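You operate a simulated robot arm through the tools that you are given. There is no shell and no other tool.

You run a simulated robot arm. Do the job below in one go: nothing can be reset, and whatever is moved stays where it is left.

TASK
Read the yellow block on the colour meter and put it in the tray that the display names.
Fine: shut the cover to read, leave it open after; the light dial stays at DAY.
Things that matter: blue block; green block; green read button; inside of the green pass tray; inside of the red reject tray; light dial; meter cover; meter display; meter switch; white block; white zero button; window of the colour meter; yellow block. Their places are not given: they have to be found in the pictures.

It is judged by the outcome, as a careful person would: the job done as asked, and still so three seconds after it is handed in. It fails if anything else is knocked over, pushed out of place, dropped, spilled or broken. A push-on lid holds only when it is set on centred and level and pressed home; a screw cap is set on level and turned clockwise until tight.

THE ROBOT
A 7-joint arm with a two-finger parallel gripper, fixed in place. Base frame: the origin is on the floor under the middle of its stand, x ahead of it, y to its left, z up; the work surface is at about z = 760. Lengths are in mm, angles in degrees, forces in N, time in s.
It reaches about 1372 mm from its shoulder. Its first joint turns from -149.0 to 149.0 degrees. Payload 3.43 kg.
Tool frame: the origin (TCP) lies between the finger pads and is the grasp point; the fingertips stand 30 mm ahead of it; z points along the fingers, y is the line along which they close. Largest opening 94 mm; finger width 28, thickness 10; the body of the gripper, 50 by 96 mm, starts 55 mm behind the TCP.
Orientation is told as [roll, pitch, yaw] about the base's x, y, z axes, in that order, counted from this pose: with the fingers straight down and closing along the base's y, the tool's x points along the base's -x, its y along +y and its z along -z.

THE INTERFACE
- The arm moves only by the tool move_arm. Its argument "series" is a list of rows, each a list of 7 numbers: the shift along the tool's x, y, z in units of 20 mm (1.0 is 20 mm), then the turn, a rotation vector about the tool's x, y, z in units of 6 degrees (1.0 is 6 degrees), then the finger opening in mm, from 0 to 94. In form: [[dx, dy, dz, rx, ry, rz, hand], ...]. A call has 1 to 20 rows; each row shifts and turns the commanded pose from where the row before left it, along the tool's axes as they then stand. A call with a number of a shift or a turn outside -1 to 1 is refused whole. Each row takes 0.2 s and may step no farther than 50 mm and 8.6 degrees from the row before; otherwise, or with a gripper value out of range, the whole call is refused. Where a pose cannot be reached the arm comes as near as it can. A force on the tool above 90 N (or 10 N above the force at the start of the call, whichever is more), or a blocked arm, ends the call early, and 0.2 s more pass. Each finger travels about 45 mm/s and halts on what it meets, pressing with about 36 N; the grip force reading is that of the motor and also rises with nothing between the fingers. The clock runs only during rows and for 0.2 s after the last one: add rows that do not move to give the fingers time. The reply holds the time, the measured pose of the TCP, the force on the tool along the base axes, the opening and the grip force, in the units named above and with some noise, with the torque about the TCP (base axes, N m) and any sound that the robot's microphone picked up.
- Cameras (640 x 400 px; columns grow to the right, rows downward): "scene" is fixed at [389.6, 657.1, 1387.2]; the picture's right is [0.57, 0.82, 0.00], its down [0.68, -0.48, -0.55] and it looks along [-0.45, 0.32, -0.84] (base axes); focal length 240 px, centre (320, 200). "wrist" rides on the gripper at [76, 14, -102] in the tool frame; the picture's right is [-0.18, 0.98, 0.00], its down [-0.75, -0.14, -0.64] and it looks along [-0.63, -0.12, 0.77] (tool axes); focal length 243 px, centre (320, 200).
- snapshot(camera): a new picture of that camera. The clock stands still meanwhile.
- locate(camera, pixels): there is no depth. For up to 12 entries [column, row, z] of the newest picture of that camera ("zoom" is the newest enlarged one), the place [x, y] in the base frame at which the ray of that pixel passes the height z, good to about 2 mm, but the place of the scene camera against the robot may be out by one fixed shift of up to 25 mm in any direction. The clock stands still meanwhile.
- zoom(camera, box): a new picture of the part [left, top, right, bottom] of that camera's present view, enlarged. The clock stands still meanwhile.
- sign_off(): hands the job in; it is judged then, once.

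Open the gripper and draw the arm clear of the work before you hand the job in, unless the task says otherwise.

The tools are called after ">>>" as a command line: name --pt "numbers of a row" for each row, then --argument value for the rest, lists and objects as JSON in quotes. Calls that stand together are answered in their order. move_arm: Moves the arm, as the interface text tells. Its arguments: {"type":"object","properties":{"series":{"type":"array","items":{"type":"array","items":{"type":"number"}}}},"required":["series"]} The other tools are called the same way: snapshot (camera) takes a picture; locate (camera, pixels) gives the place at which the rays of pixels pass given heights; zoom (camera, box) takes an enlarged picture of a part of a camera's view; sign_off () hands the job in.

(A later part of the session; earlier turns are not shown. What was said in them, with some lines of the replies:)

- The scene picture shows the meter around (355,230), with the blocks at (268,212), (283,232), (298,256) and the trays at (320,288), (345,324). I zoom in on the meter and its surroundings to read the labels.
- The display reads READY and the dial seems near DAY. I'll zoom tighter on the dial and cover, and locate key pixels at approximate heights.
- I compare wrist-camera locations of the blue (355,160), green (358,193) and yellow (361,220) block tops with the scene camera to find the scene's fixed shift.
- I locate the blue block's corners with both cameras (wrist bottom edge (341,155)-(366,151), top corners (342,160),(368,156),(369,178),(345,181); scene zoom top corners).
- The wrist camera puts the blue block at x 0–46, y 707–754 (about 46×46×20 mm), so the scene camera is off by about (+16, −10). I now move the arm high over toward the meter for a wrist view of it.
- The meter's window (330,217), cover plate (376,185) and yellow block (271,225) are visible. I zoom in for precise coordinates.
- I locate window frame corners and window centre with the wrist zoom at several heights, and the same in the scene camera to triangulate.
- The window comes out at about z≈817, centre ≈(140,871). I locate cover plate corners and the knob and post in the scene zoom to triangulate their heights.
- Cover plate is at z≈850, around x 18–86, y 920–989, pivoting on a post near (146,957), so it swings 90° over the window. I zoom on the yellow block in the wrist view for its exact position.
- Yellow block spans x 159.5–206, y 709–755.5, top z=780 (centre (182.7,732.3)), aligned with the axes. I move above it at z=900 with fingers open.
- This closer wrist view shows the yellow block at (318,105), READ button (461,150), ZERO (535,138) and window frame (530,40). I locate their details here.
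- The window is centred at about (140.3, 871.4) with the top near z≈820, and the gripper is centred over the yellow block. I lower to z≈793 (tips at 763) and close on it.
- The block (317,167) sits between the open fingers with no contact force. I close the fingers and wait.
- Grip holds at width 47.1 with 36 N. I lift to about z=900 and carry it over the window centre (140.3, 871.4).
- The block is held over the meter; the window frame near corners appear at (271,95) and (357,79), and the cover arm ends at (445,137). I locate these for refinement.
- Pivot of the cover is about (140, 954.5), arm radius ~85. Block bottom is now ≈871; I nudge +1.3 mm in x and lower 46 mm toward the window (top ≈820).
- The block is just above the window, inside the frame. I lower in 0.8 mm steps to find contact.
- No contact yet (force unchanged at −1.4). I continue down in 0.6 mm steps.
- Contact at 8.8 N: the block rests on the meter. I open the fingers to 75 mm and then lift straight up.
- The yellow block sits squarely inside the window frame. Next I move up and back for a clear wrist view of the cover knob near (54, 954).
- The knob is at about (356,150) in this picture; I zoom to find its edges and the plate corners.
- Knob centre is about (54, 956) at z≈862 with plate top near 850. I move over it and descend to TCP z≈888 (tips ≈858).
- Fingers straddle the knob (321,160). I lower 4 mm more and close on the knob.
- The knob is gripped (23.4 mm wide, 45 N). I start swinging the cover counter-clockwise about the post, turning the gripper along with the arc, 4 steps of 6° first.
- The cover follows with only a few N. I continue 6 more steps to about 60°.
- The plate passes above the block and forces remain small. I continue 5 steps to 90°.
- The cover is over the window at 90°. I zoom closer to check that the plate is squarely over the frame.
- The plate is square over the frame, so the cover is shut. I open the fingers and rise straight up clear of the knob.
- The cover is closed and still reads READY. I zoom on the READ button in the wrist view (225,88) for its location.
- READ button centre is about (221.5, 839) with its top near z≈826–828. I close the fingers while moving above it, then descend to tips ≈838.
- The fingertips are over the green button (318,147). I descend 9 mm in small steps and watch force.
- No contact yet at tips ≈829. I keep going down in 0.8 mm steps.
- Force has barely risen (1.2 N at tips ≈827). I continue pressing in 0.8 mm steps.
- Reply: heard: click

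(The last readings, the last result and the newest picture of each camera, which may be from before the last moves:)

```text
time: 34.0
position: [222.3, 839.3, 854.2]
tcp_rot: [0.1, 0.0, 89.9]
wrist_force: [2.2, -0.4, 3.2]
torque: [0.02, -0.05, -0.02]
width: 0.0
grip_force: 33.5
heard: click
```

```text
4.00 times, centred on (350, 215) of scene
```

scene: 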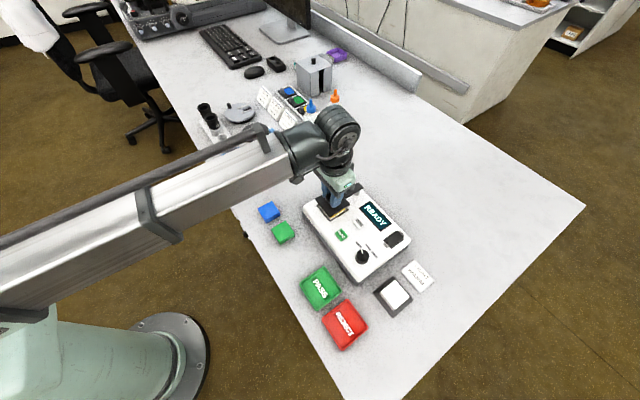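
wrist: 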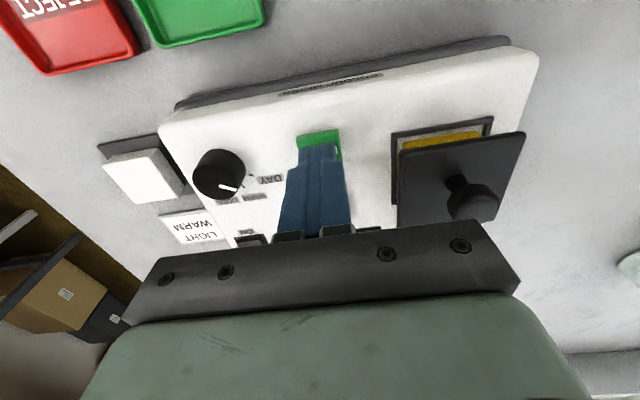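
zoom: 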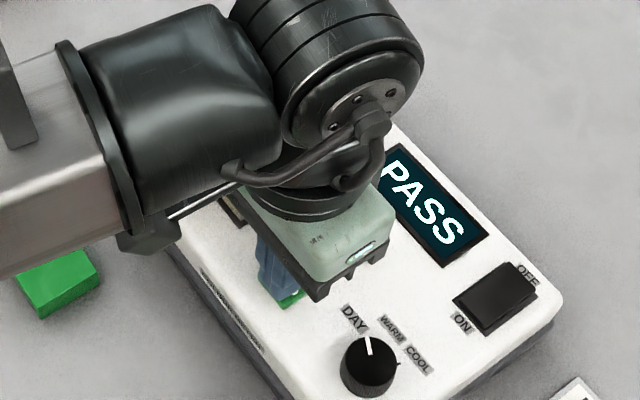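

A click was heard and the display now shows PASS. I rise off the button and check the display again.

>>> move_arm --pt "0 0 -0.3 0 0 0 0" --pt "0 0 -0.8 0 0 0 0" --pt "0 0 -1 0 0 0 0" --pt "0 0 -1 0 0 0 0" --pt "0 0 -1 0 0 0 0" --pt "0 0 -1 0 0 0 20" --pt "0 0 0 0 0 0 55"

>>> snapshot --camera "scene"

>>> zoom --camera "scene" --box '[290, 165, 410, 265]'

>>> snapshot --camera "wrist"

```text
time: 35.6
position: [222.9, 840.2, 959.3]
tcp_rot: [0.0, -0.1, 90.0]
wrist_force: [-0.6, -0.5, -0.2]
torque: [-0.06, 0.03, 0.02]
width: 49.0
grip_force: 0.1
```

```text
taken
```

scene: 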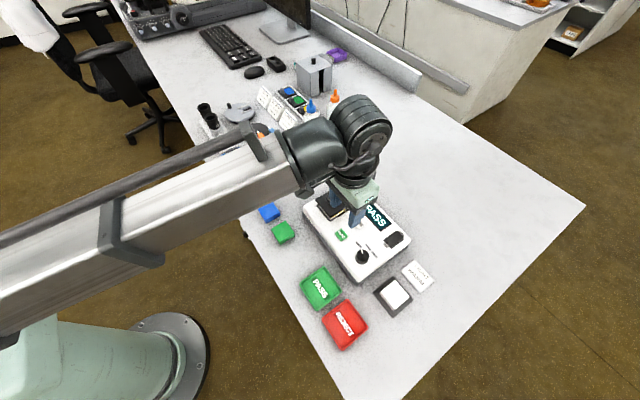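

```text
4.00 times, centred on (350, 215) of scene
```

zoom: 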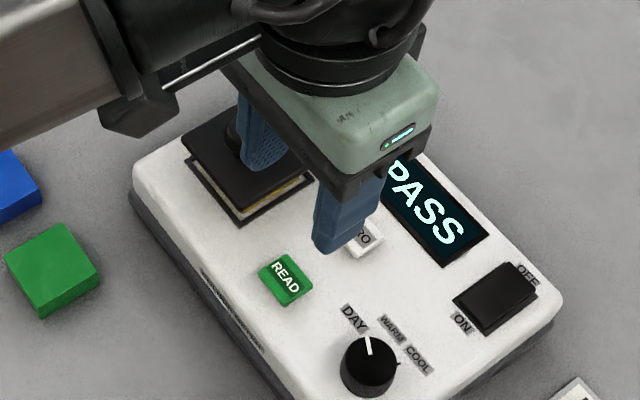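

```text
taken
```

wrist: 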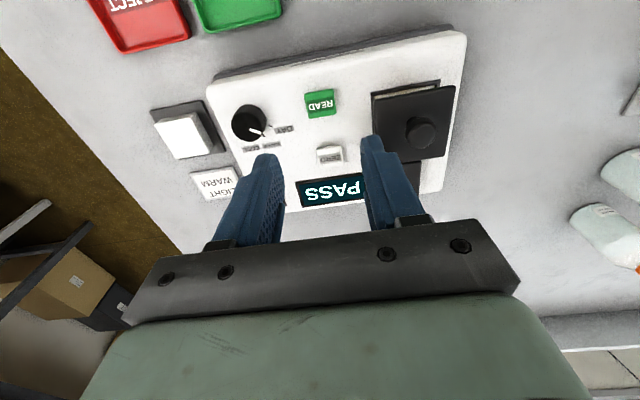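

PASS remains displayed and the dial is still at DAY. I return over the cover knob at (140, 869) with yaw 90° and descend around it.

>>> move_arm --pt "-0.288 0.827 0 0 0 0 60" --pt "-0.288 0.827 0 0 0 0 60" --pt "-0.288 0.827 0 0 0 0 60" --pt "-0.288 0.827 0 0 0 0 60" --pt "-0.288 0.827 0 0 0 0 60" --pt "0 0 0 0 0 0 60" --pt "0 0 0.7 0 0 0 60" --pt "0 0 0.7 0 0 0 60" --pt "0 0 0.7 0 0 0 60" --pt "0 0 0.7 0 0 0 60" --pt "0 0 0.7 0 0 0 60" --pt "0 0 0 0 0 0 60"

>>> snapshot --camera "wrist"

```text
time: 38.2
position: [139.6, 868.4, 885.2]
tcp_rot: [-0.1, 0.0, 90.1]
wrist_force: [-1.2, -0.4, 0.4]
torque: [0.02, 0.01, 0.0]
width: 60.3
grip_force: 0.0
```

```text
taken
```

wrist: 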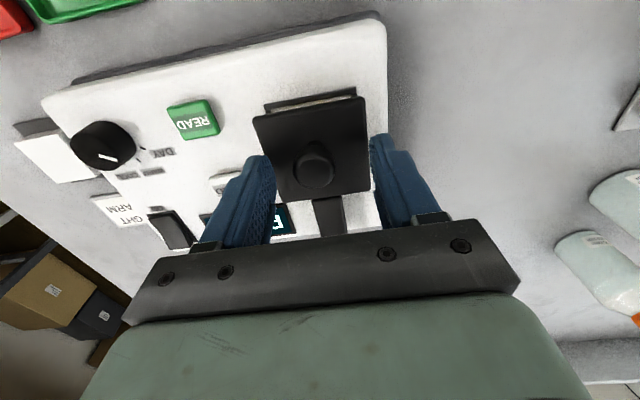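

The knob (313,165) is between the fingers. I close on it.

>>> move_arm --pt "0 0 0 0 0 0 45" --pt "0 0 0 0 0 0 30" --pt "0 0 0 0 0 0 20" --pt "0 0 0 0 0 0 15" --pt "0 0 0 0 0 0 15"

```text
time: 39.4
position: [139.3, 867.3, 886.8]
tcp_rot: [0.1, -0.1, 90.0]
wrist_force: [0.1, -0.2, -0.7]
torque: [-0.02, -0.03, 0.05]
width: 23.3
grip_force: 44.9
```

The knob is gripped again (23.3 mm, 45 N). I swing the cover back clockwise in 6° steps, first half.

>>> move_arm --pt "-0.0235 0.448 0 0 0 1 15" --pt "-0.0235 0.448 0 0 0 1 15" --pt "-0.0235 0.448 0 0 0 1 15" --pt "-0.0235 0.448 0 0 0 1 15" --pt "-0.0235 0.448 0 0 0 1 15" --pt "-0.0235 0.448 0 0 0 1 15" --pt "-0.0235 0.448 0 0 0 1 15" --pt "-0.0235 0.448 0 0 0 1 15" --pt "0 0 0 0 0 0 15"

>>> zoom --camera "scene" --box '[290, 145, 410, 245]'

```text
time: 41.4
position: [76.1, 895.7, 886.4]
tcp_rot: [-0.1, 0.0, 41.9]
wrist_force: [7.3, 5.4, -5.1]
torque: [-0.27, 0.19, -0.05]
width: 23.2
grip_force: 45.1
```

```text
4.00 times, centred on (350, 195) of scene
```

zoom: 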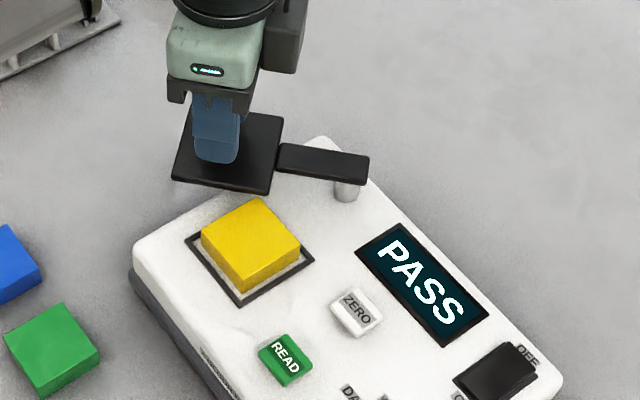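

The cover swings back freely and the block stays put; a mild radial pull of ~9 N suggests easing 1 mm inward. I continue 7 steps to the fully open position.

>>> move_arm --pt "-0.07 0.448 0 0 0 1 15" --pt "-0.0235 0.448 0 0 0 1 15" --pt "-0.0235 0.448 0 0 0 1 15" --pt "-0.0235 0.448 0 0 0 1 15" --pt "-0.0235 0.448 0 0 0 1 15" --pt "-0.0235 0.448 0 0 0 1 15" --pt "-0.0235 0.448 0 0 0 1 15" --pt "0 0 0 0 0 0 15"

>>> snapshot --camera "scene"

>>> zoom --camera "scene" --box '[290, 145, 410, 245]'

```text
time: 43.2
position: [52.0, 954.7, 887.1]
tcp_rot: [-0.2, 0.1, 0.0]
wrist_force: [-15.3, 0.8, -16.8]
torque: [-0.02, 0.62, 0.1]
width: 23.4
grip_force: 45.3
```

```text
taken
```

scene: 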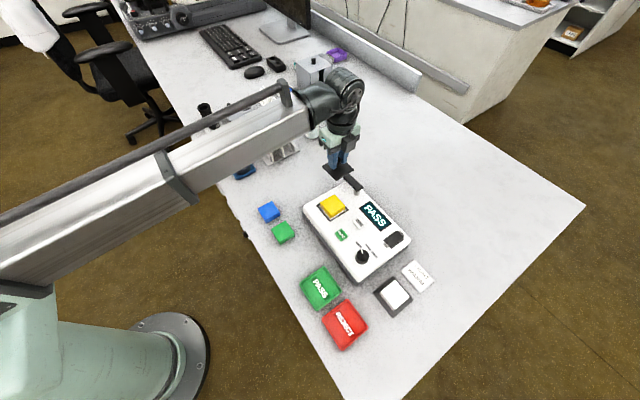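

```text
4.00 times, centred on (350, 195) of scene
```

zoom: 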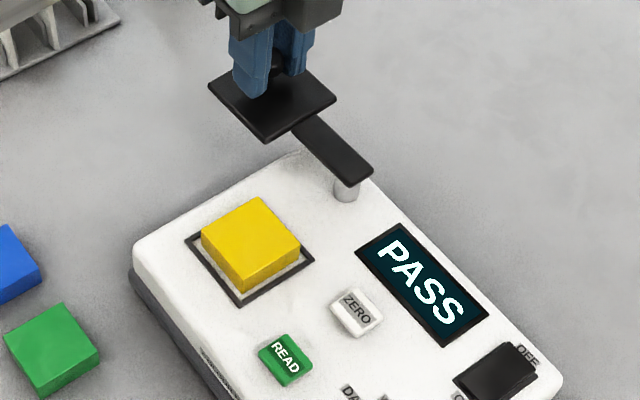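

The cover is back at its open position. I open the fingers slowly and rise straight up off the knob.

>>> move_arm --pt "-0.05 0 0.05 0 0 0 22" --pt "0 0 0 0 0 0 30" --pt "0 0 0 0 0 0 45" --pt "0 0 0 0 0 0 60" --pt "0 0 0 0 0 0 60" --pt "0 0 -0.5 0 0 0 60" --pt "0 0 -1 0 0 0 60" --pt "0 0 -1 0 0 0 60" --pt "0 0 -1 0 0 0 60" --pt "0 0 0 0 0 0 60"

>>> zoom --camera "scene" --box '[290, 145, 410, 245]'

>>> snapshot --camera "wrist"

```text
time: 45.4
position: [55.7, 953.5, 955.5]
tcp_rot: [-0.1, -0.1, 0.0]
wrist_force: [0.3, 0.0, 0.6]
torque: [0.03, 0.0, 0.0]
width: 59.9
grip_force: 0.1
```

```text
4.00 times, centred on (350, 195) of scene
```

zoom: 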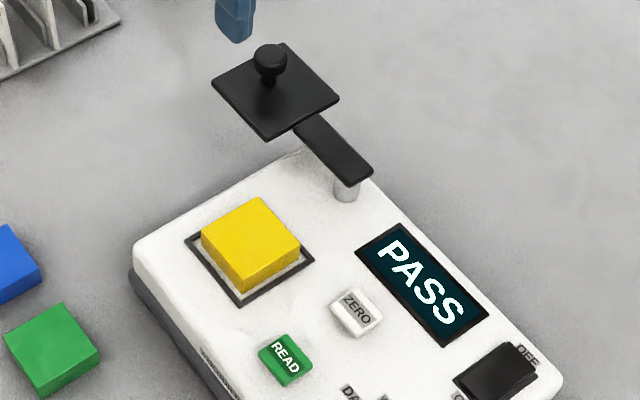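

```text
taken
```

wrist: 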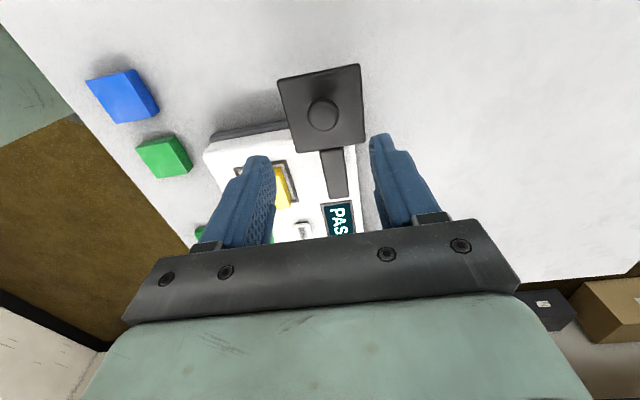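

The cover is open as at the start and PASS is still shown. I move over the yellow block at (140.7, 871.3), staying high.

>>> move_arm --pt "-0.85 -0.822 0 0 0 0 75" --pt "-0.85 -0.822 0 0 0 0 75" --pt "-0.85 -0.822 0 0 0 0 75" --pt "-0.85 -0.822 0 0 0 0 75" --pt "-0.85 -0.822 0 0 0 0 75" --pt "0 0 0.5 0 0 0 75" --pt "0 0 0.5 0 0 0 75" --pt "0 0 0.5 0 0 0 75" --pt "0 0 0 0 0 0 75"

>>> snapshot --camera "wrist"

```text
time: 47.4
position: [141.3, 873.0, 926.3]
tcp_rot: [0.0, -0.1, -0.1]
wrist_force: [-0.9, 0.3, 0.4]
torque: [0.03, 0.02, 0.02]
width: 74.8
grip_force: 0.1
```

```text
taken
```

wrist: 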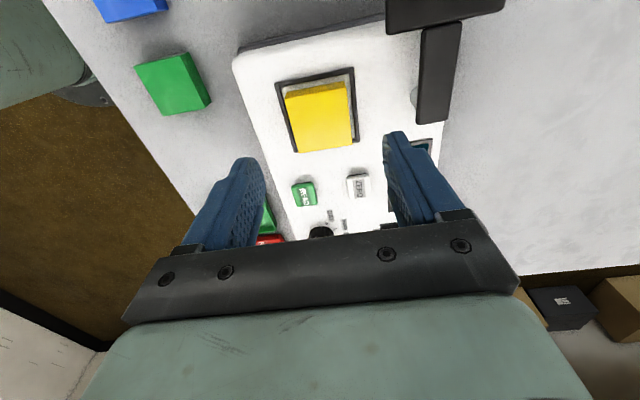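

The block (320,117) is where I left it. I locate its corners at its top z≈840 to confirm alignment.

>>> locate --camera "wrist" --pixels '[[286, 97, 840], [349, 84, 840], [354, 145, 840], [297, 153, 840]]'

```text
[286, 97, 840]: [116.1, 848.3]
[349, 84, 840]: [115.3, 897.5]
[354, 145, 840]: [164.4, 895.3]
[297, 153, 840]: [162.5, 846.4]
```

The block centre is (139.6, 871.9), under the TCP. I descend to about z=853.

>>> move_arm --pt "0.04 -0.03 0.7 0 0 0 75" --pt "0 0 0.7 0 0 0 75" --pt "0 0 0.7 0 0 0 75" --pt "0 0 0.7 0 0 0 75" --pt "0 0 0.6 0 0 0 75" --pt "0 0 0.2 0 0 0 75" --pt "0 0 0 0 0 0 75"

```text
time: 49.0
position: [139.3, 870.9, 855.0]
tcp_rot: [0.0, 0.1, 0.0]
wrist_force: [0.4, 0.4, -0.7]
torque: [-0.01, -0.02, 0.01]
width: 75.1
grip_force: 0.1
```

No contact at z=855 (tips ≈825). I go 2 mm lower and close on the block.

>>> move_arm --pt "0 0 0.1 0 0 0 75" --pt "0 0 0 0 0 0 55" --pt "0 0 0 0 0 0 40" --pt "0 0 0 0 0 0 30" --pt "0 0 0 0 0 0 30" --pt "0 0 0 0 0 0 30"

```text
time: 50.4
position: [140.2, 871.9, 851.7]
tcp_rot: [-0.1, 0.0, 0.0]
wrist_force: [-0.9, -0.2, 1.5]
torque: [0.07, -0.04, -0.01]
width: 47.1
grip_force: 36.0
```

The block is gripped (47.1 mm, 36 N). I lift it straight up 80 mm, and zoom the scene camera on the PASS tray for its exact place.

>>> move_arm --pt "0 0 -0.5 0 0 0 30" --pt "0 0 -1 0 0 0 30" --pt "0 0 -1 0 0 0 30" --pt "0 0 -1 0 0 0 30" --pt "0 0 -0.5 0 0 0 30" --pt "0 0 0 0 0 0 30"

>>> zoom --camera "scene" --box '[290, 255, 380, 355]'

```text
time: 51.8
position: [139.0, 870.4, 932.3]
tcp_rot: [0.0, 0.0, -0.1]
wrist_force: [0.1, 0.4, -1.2]
torque: [0.0, 0.01, 0.02]
width: 47.2
grip_force: 35.7
```

```text
4.00 times, centred on (335, 305) of scene
```

zoom: 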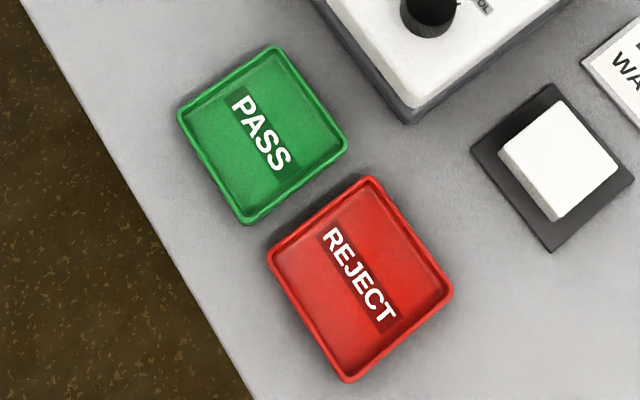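

I locate the PASS tray's rim corners (275,46), (347,142), (246,222), (178,112) in this zoom.

>>> locate --camera "zoom" --pixels '[[275, 46, 770], [347, 142, 770], [246, 222, 770], [178, 112, 770], [275, 46, 775], [347, 142, 775], [246, 222, 775], [178, 112, 775]]'

```text
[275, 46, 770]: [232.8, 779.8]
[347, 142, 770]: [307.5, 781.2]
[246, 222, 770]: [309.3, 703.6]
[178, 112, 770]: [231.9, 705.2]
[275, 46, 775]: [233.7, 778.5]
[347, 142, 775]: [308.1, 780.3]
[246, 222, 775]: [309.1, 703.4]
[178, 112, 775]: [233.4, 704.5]
```

The tray is about 76 mm square, so fingers around a low-held block would touch its rim when opening. I set the block back on the window, to re-grip it higher.

>>> move_arm --pt "0 0 1 0 0 0 30" --pt "0 0 1 0 0 0 30" --pt "0 0 1 0 0 0 30" --pt "0 0 0.7 0 0 0 30" --pt "0 0 0.2 0 0 0 30" --pt "0 0 0.05 0 0 0 30" --pt "0 0 0.03 0 0 0 30" --pt "0 0 0 0 0 0 30"

```text
time: 53.6
position: [139.3, 871.1, 851.7]
tcp_rot: [0.0, 0.0, 0.0]
wrist_force: [0.8, -0.1, 2.1]
torque: [0.08, 0.02, -0.01]
width: 47.3
grip_force: 35.6
```

The block rests on the window (2 N). I open to 60 mm, raise 10 mm, and re-close on the upper part of the block.

>>> move_arm --pt "0 0 0 0 0 0 52" --pt "0 0 0 0 0 0 60" --pt "0 0 0 0 0 0 60" --pt "0 0 -0.25 0 0 0 60" --pt "0 0 -0.25 0 0 0 60" --pt "0 0 0 0 0 0 60" --pt "0 0 0 0 0 0 45" --pt "0 0 0 0 0 0 30" --pt "0 0 0 0 0 0 30" --pt "0 0 0 0 0 0 30"

```text
time: 55.8
position: [141.7, 872.0, 862.7]
tcp_rot: [0.0, 0.1, 0.0]
wrist_force: [-0.1, -0.4, -0.3]
torque: [-0.04, 0.0, 0.02]
width: 47.4
grip_force: 35.9
```

The block is re-gripped on its upper half (47.4 mm, 36 N). I lift 70 mm and move to (270, 838) for a side view of the PASS tray.

>>> move_arm --pt "0 0 -0.5 0 0 0 30" --pt "0 0 -1 0 0 0 30" --pt "0 0 -1 0 0 0 30" --pt "0 0 -1 0 0 0 30" --pt "-0.921 -0.239 0 0 0 0 30" --pt "-0.921 -0.239 0 0 0 0 30" --pt "-0.921 -0.239 0 0 0 0 30" --pt "-0.921 -0.239 0 0 0 0 30" --pt "-0.921 -0.239 0 0 0 0 30" --pt "-0.921 -0.239 0 0 0 0 30" --pt "-0.921 -0.239 0 0 0 0 30" --pt "0 0 0 0 0 0 30"

>>> snapshot --camera "wrist"

```text
time: 58.4
position: [269.5, 838.9, 932.1]
tcp_rot: [0.0, 0.0, 0.0]
wrist_force: [0.3, -0.5, -1.7]
torque: [-0.01, 0.03, 0.0]
width: 47.3
grip_force: 36.1
```

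```text
taken
```

wrist: 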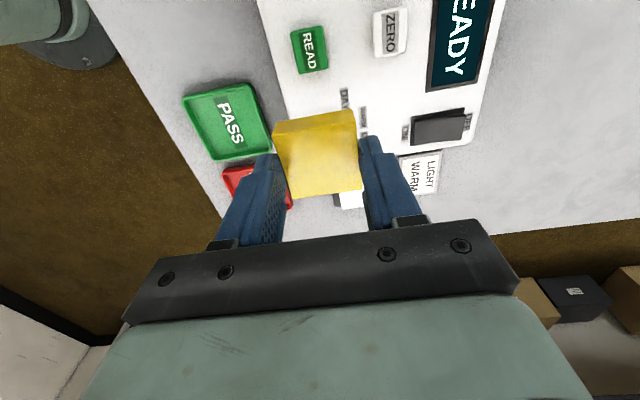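

The PASS tray is visible at (227,120). I zoom on it to measure the rim and floor.

>>> zoom --camera "wrist" --box '[170, 70, 290, 170]'

```text
4.00 times, centred on (230, 120) of wrist
```

zoom: 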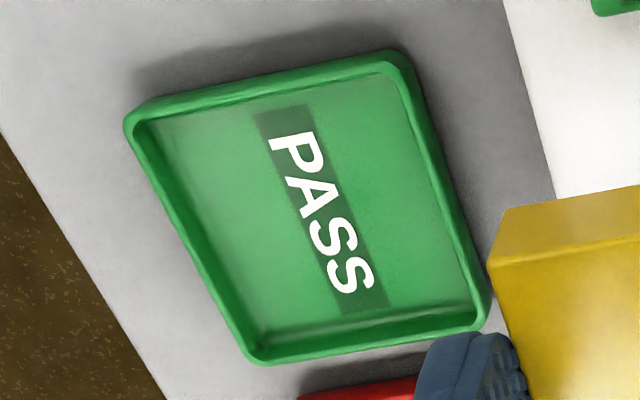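

I locate the rim corners (127,120), (402,58), (488,322), (255,362) of this zoom at z=765, 770 and 775.

>>> locate --camera "zoom" --pixels '[[127, 120, 770], [402, 58, 770], [488, 322, 770], [255, 362, 770], [127, 120, 775], [402, 58, 775], [488, 322, 775], [255, 362, 775], [150, 124, 763], [385, 76, 763], [470, 303, 763], [262, 335, 763]]'

```text
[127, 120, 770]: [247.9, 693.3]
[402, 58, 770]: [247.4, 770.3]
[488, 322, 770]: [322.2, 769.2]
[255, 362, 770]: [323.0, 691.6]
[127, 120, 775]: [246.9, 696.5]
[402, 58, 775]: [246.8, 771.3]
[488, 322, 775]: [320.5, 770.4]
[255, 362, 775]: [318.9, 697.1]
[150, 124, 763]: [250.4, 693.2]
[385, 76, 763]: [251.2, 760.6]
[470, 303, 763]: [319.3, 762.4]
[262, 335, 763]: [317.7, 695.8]
```

Tray centre comes out at about (284.5, 732.3) with rim ~772. I carry the block over it at constant height, then descend to about 8 mm above the tray floor.

>>> move_arm --pt "-0.125 -0.889 0 0 0 0 30" --pt "-0.125 -0.889 0 0 0 0 30" --pt "-0.125 -0.889 0 0 0 0 30" --pt "-0.125 -0.889 0 0 0 0 30" --pt "-0.125 -0.889 0 0 0 0 30" --pt "-0.125 -0.889 0 0 0 0 30" --pt "0 0 0 0 0 0 30" --pt "0 0 0.8 0 0 0 30" --pt "0 0 0.8 0 0 0 30" --pt "0 0 0.8 0 0 0 30" --pt "0 0 0.8 0 0 0 30" --pt "0 0 0.8 0 0 0 30" --pt "0 0 0.8 0 0 0 30" --pt "0 0 0 0 0 0 30"

>>> snapshot --camera "wrist"

>>> snapshot --camera "scene"

>>> zoom --camera "scene" --box '[280, 240, 380, 330]'

```text
time: 61.4
position: [282.6, 729.8, 836.8]
tcp_rot: [0.0, 0.0, 0.0]
wrist_force: [0.1, 0.1, -0.7]
torque: [0.02, 0.01, -0.02]
width: 47.1
grip_force: 36.4
```

```text
taken
```

wrist: 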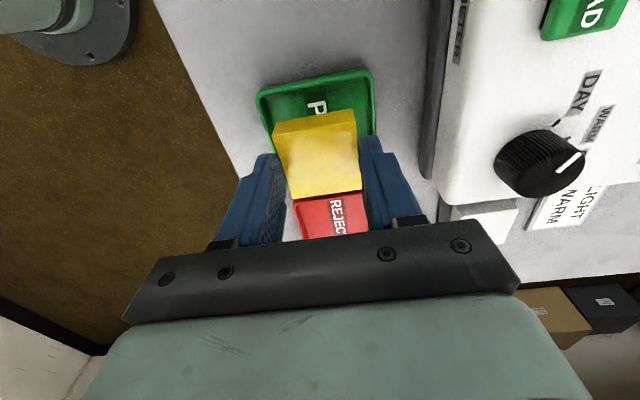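

```text
taken
```

scene: 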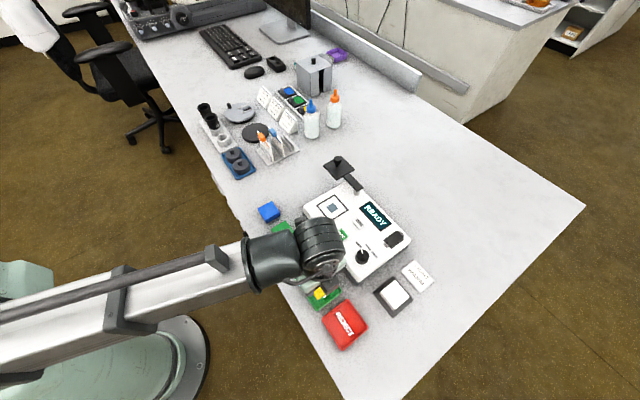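

```text
4.44 times, centred on (330, 285) of scene
```

zoom: 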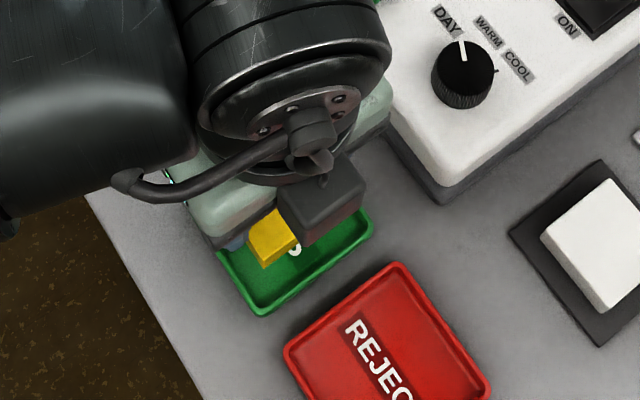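

The block is 32 mm above the tray; near rim corners in the wrist view are at (257,92) and (372,71). I locate these for a final alignment check.

>>> locate --camera "wrist" --pixels '[[257, 94, 771], [372, 72, 771], [375, 134, 771], [274, 116, 795], [355, 110, 795]]'

```text
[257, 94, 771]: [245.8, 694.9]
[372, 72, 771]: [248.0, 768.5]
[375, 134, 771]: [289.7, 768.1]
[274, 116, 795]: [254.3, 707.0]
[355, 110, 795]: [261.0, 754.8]
```

The tray centre is confirmed at (284.5, 731.7). I correct by about 1.5 mm and descend to roughly 5 mm above the floor.

>>> move_arm --pt "-0.08 0.06 0 0 0 0 30" --pt "0 0 0.4 0 0 0 30" --pt "0 0 0.4 0 0 0 30" --pt "0 0 0.4 0 0 0 30" --pt "0 0 0.1 0 0 0 30" --pt "0 0 0 0 0 0 30"

>>> snapshot --camera "wrist"

```text
time: 62.8
position: [285.5, 733.1, 811.0]
tcp_rot: [0.0, 0.0, 0.0]
wrist_force: [-0.8, 0.4, -0.9]
torque: [-0.02, 0.0, 0.01]
width: 46.9
grip_force: 35.7
```

```text
taken
```

wrist: 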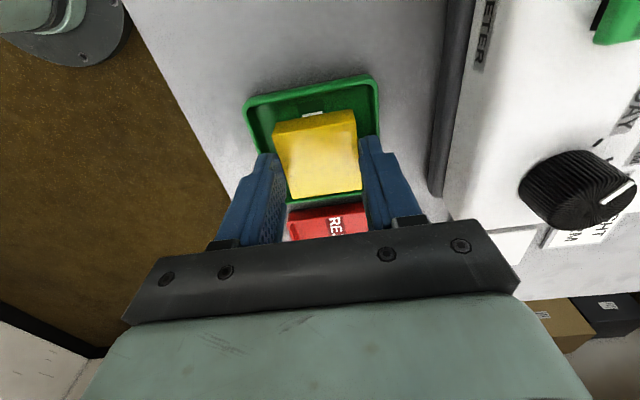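

The block is within the tray's rim. I lower in 1 mm steps until it touches the floor.

>>> move_arm --pt "0 0 0.05 0 0 0 30" --pt "0 0 0.05 0 0 0 30" --pt "0 0 0.05 0 0 0 30" --pt "0 0 0.05 0 0 0 30" --pt "0 0 0 0 0 0 30"

```text
time: 64.0
position: [284.6, 732.4, 807.9]
tcp_rot: [0.2, -0.1, 0.0]
wrist_force: [0.4, 4.5, 33.2]
torque: [0.17, -0.06, -0.02]
width: 47.1
grip_force: 36.3
```

Contact with 33 N. I ease up 1 mm and look at the picture to confirm it is the block on the floor.

>>> move_arm --pt "0 0 -0.05 0 0 0 30" --pt "0 0 0 0 0 0 30"

>>> snapshot --camera "wrist"

>>> zoom --camera "wrist" --box '[220, 60, 420, 220]'

>>> zoom --camera "scene" --box '[280, 250, 380, 330]'

```text
time: 64.6
position: [285.3, 731.5, 809.3]
tcp_rot: [0.2, 0.0, 0.0]
wrist_force: [3.2, 4.2, 24.8]
torque: [0.29, -0.11, 0.01]
width: 47.2
grip_force: 36.4
```

```text
taken
```

wrist: 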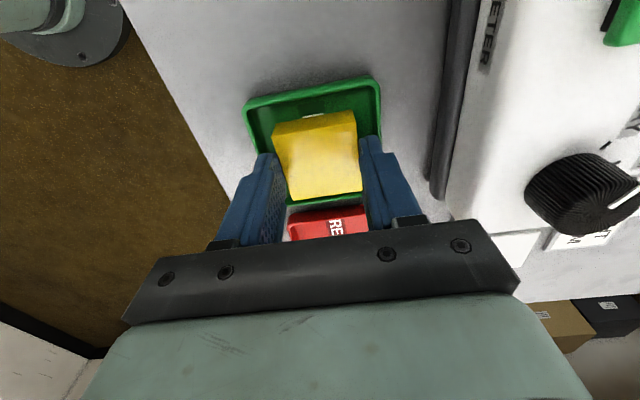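

```text
2.50 times, centred on (320, 140) of wrist
```

zoom: 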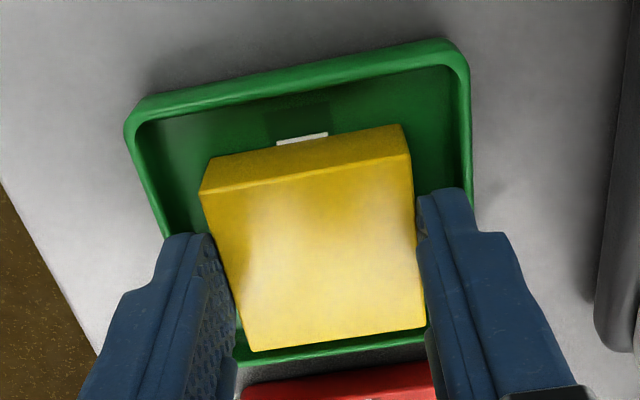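

```text
5.00 times, centred on (330, 290) of scene
```

zoom: 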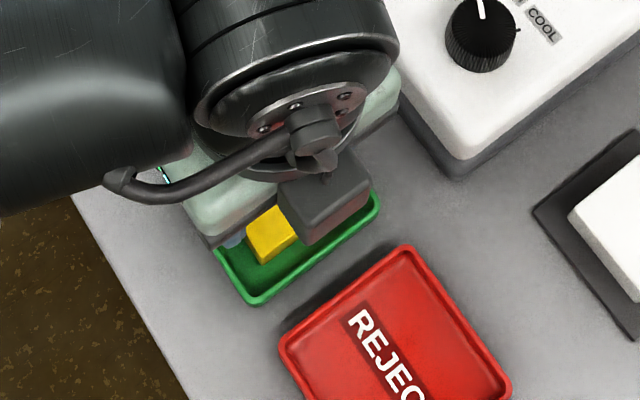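

I locate the block's bottom near edge in the wrist zoom (not the newest zoom, so in wrist pixels) at several heights to see how far above the tray floor it is.

>>> locate --camera "wrist" --pixels '[[274.5, 124, 763], [274.5, 124, 768], [352.5, 110, 763], [352.5, 110, 768], [272.5, 137, 788], [355.6, 121.5, 788], [249, 105, 771], [378, 83, 771]]'

```text
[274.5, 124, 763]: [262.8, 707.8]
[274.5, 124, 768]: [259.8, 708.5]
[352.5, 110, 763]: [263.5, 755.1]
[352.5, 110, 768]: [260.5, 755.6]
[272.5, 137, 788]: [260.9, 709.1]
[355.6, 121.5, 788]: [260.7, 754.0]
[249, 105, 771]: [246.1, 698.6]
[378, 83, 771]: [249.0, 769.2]
```

Contact began near TCP z≈810, consistent with the block on the tray floor. I ease up 2 mm more to unload the force before releasing.

>>> move_arm --pt "0 0 -0.05 0 0 0 30" --pt "0 0 0 0 0 0 30" --pt "0 0 -0.05 0 0 0 30" --pt "0 0 0 0 0 0 30"

```text
time: 65.6
position: [285.2, 732.1, 809.6]
tcp_rot: [0.1, 0.0, 0.0]
wrist_force: [1.0, 0.7, -1.1]
torque: [0.0, 0.0, 0.01]
width: 47.2
grip_force: 36.5
```

Force is down to the block's weight only, so contact starts just below this height. I zoom tightly on the fingertips against the rim to see which part touches.

>>> zoom --camera "wrist" --box '[235, 90, 305, 165]'

>>> zoom --camera "wrist" --box '[340, 75, 410, 150]'

>>> zoom --camera "scene" --box '[315, 280, 365, 320]'

```text
5.33 times, centred on (270, 128) of wrist
```

zoom: 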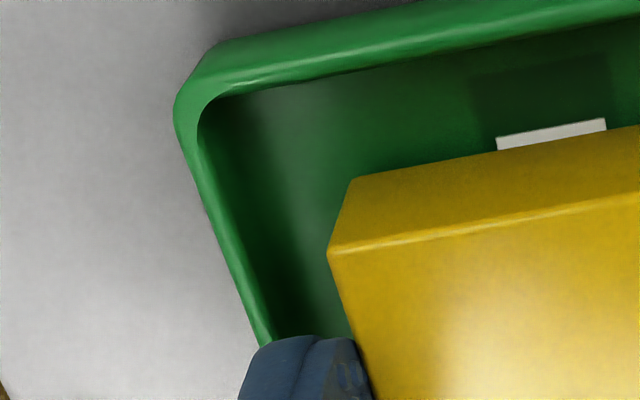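

```text
5.33 times, centred on (375, 112) of wrist
```

zoom: 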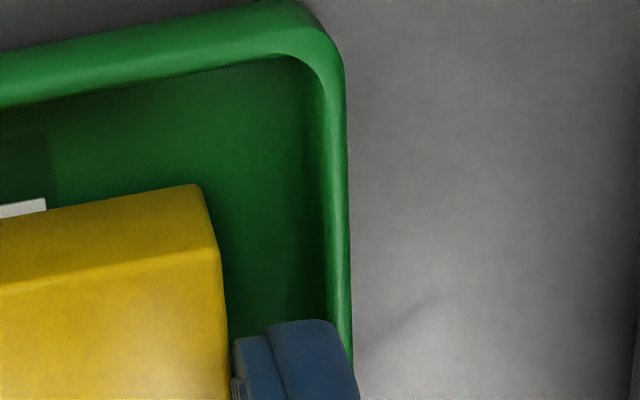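

```text
10.00 times, centred on (340, 300) of scene
```

zoom: 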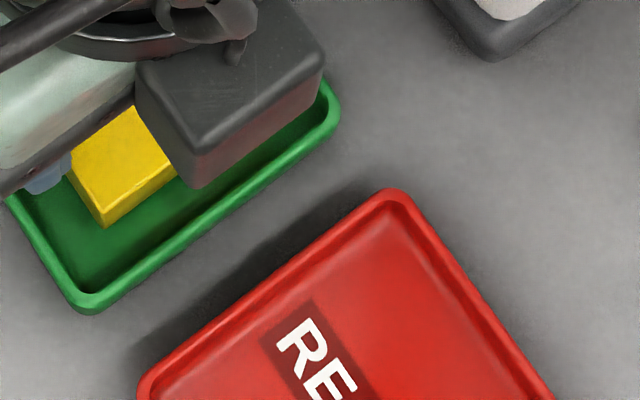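

I locate the block's bottom corner (105,227) and tray corner (88,300), (322,100) in the scene zoom at several heights to judge the gap beneath the block.

>>> locate --camera "zoom" --pixels '[[105, 227, 760], [105, 227, 764], [105, 227, 768], [105, 207, 784], [105, 207, 788], [178, 178, 764], [178, 178, 768], [85, 308, 770], [85, 308, 778], [338, 108, 770], [338, 108, 778]]'

```text
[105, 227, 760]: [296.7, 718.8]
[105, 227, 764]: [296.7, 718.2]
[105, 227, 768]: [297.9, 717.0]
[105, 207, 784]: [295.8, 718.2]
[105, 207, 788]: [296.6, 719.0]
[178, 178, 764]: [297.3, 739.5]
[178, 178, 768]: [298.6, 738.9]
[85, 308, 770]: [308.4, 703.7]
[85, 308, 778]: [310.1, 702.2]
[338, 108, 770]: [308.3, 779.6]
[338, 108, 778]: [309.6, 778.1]
```

The tray wall looks only ~10–12 mm tall compared with the 20 mm block, so the block is on the floor with the tips above the rim. I lower 0.8 mm to light contact and open just to 52 mm.

>>> move_arm --pt "0 0 0.04 0 0 0 30" --pt "0 0 0 0 0 0 30" --pt "0 0 0 0 0 0 47" --pt "0 0 0 0 0 0 52" --pt "0 0 0 0 0 0 52"

>>> zoom --camera "wrist" --box '[220, 60, 420, 220]'

```text
time: 66.8
position: [285.1, 732.3, 809.5]
tcp_rot: [0.0, 0.0, 0.1]
wrist_force: [-0.1, 1.4, -0.5]
torque: [-0.02, 0.01, 0.01]
width: 52.3
grip_force: 0.0
```

```text
2.50 times, centred on (320, 140) of wrist
```

zoom: 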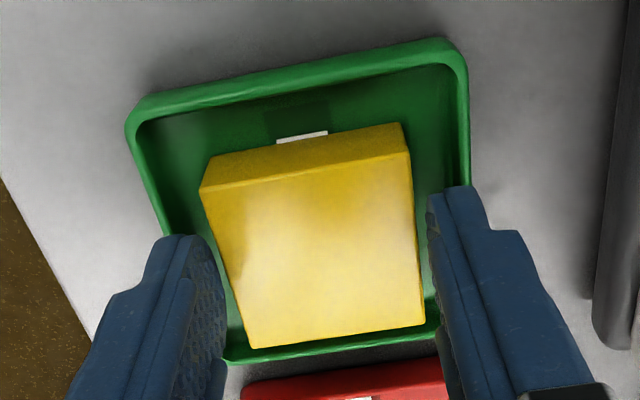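

The block did not move when released (same pixels), so it rests on the tray floor. I raise the gripper straight up 100 mm.

>>> move_arm --pt "0 0 -0.3 0 0 0 54" --pt "0 0 -0.7 0 0 0 54" --pt "0 0 -1 0 0 0 60" --pt "0 0 -1 0 0 0 80" --pt "0 0 -1 0 0 0 94" --pt "0 0 -1 0 0 0 94" --pt "0 0 -1 0 0 0 94" --pt "0 0 -1 0 0 0 94" --pt "0 0 0 0 0 0 94"

>>> snapshot --camera "wrist"

```text
time: 68.8
position: [284.2, 733.3, 948.3]
tcp_rot: [0.1, 0.0, 0.1]
wrist_force: [1.0, -0.1, 0.1]
torque: [0.01, 0.0, 0.0]
width: 94.0
grip_force: 0.1
```

```text
taken
```

wrist: 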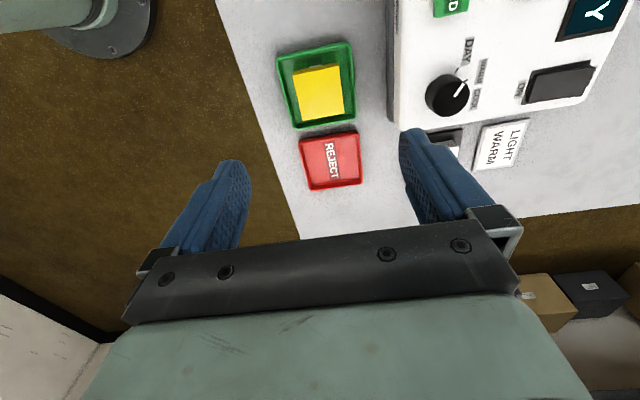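

The yellow block sits centred in the PASS tray (320,90). I withdraw the arm up and back toward its starting place.

>>> move_arm --pt "0 0 -1 0 0 0 94" --pt "1 -0.09 -0.25 0 0 0 94" --pt "1 -0.09 -0.25 0 0 0 94" --pt "1 -0.09 -0.25 0 0 0 94" --pt "1 -0.09 -0.25 0 0 0 94" --pt "1 -0.09 -0.25 0 0 0 94" --pt "1 -0.09 -0.25 0 0 0 94" --pt "1 -0.09 -0.25 0 0 0 94" --pt "1 -0.09 -0.25 0 0 0 94" --pt "1 -0.09 -0.25 0 0 0 94" --pt "1 -0.09 -0.25 0 0 0 94" --pt "1 -0.09 -0.25 0 0 0 94" --pt "1 -0.09 -0.25 0 0 0 94" --pt "1 -0.09 -0.25 0 0 0 94" --pt "1 -0.09 -0.25 0 0 0 94" --pt "1 -0.09 -0.25 0 0 0 94" --pt "1 -0.09 -0.25 0 0 0 94" --pt "1 -0.09 -0.25 0 0 0 94" --pt "1 -0.09 -0.25 0 0 0 94" --pt "1 -0.09 0 0 0 0 94"

>>> snapshot --camera "scene"

>>> zoom --camera "scene" --box '[250, 145, 450, 355]'

>>> zoom --camera "scene" --box '[345, 235, 393, 265]'

```text
time: 73.0
position: [-95.8, 697.7, 1057.9]
tcp_rot: [0.0, 0.0, -0.1]
wrist_force: [0.3, 0.2, 0.4]
torque: [0.0, 0.01, 0.03]
width: 93.9
grip_force: 0.1
```

```text
taken
```

scene: 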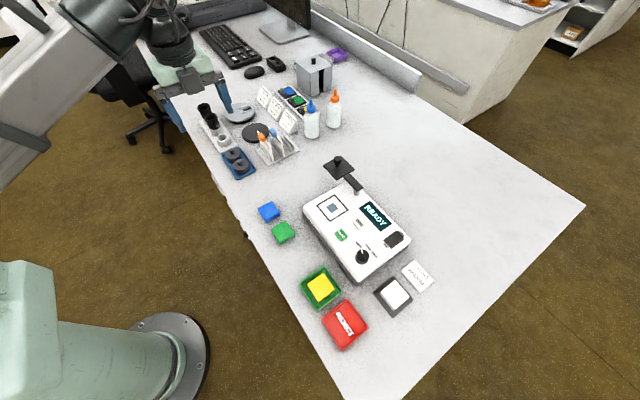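

```text
1.90 times, centred on (350, 250) of scene
```

zoom: 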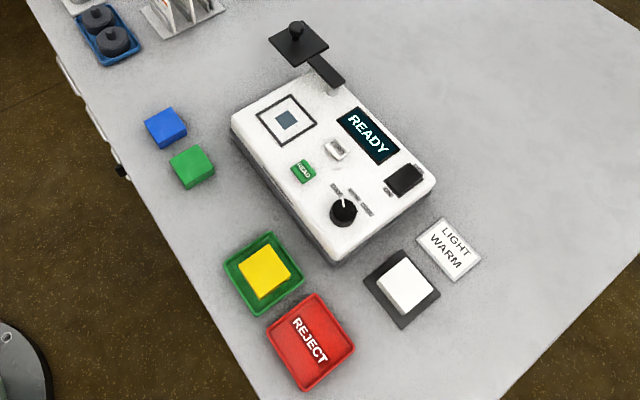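

```text
13.33 times, centred on (369, 250) of scene
```

zoom: 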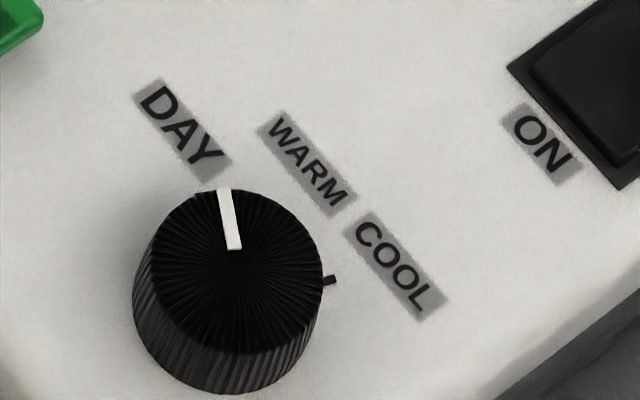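

The yellow block is in the PASS tray, the cover is open, the dial still points at DAY, nothing else has moved, and the arm is clear with the gripper open. I hand the job in.

>>> sign_off

```text
The job is handed in.
```

The yellow block read **PASS** on the colour meter, and it is now in the green PASS tray.

- **Cover:** I shut it for the reading and swung it back open to where it was before. After the block was lifted off, the display went back to READY.
- **Light dial:** I left it at DAY, as you asked. A card beside the meter says "LIGHT WARM", so if the room light really is warm, you may want to check whether DAY is the right setting.
- **Zero:** I did not zero the meter, because it showed READY at the start and took the reading without asking for it.
- **Placing the block:** I picked it up from the window once more and set it back there to grip it higher. That kept the fingers off the tray rim when I put it down.
- **Everything else:** nothing else looks moved in the last picture. The arm is clear and the gripper is open.
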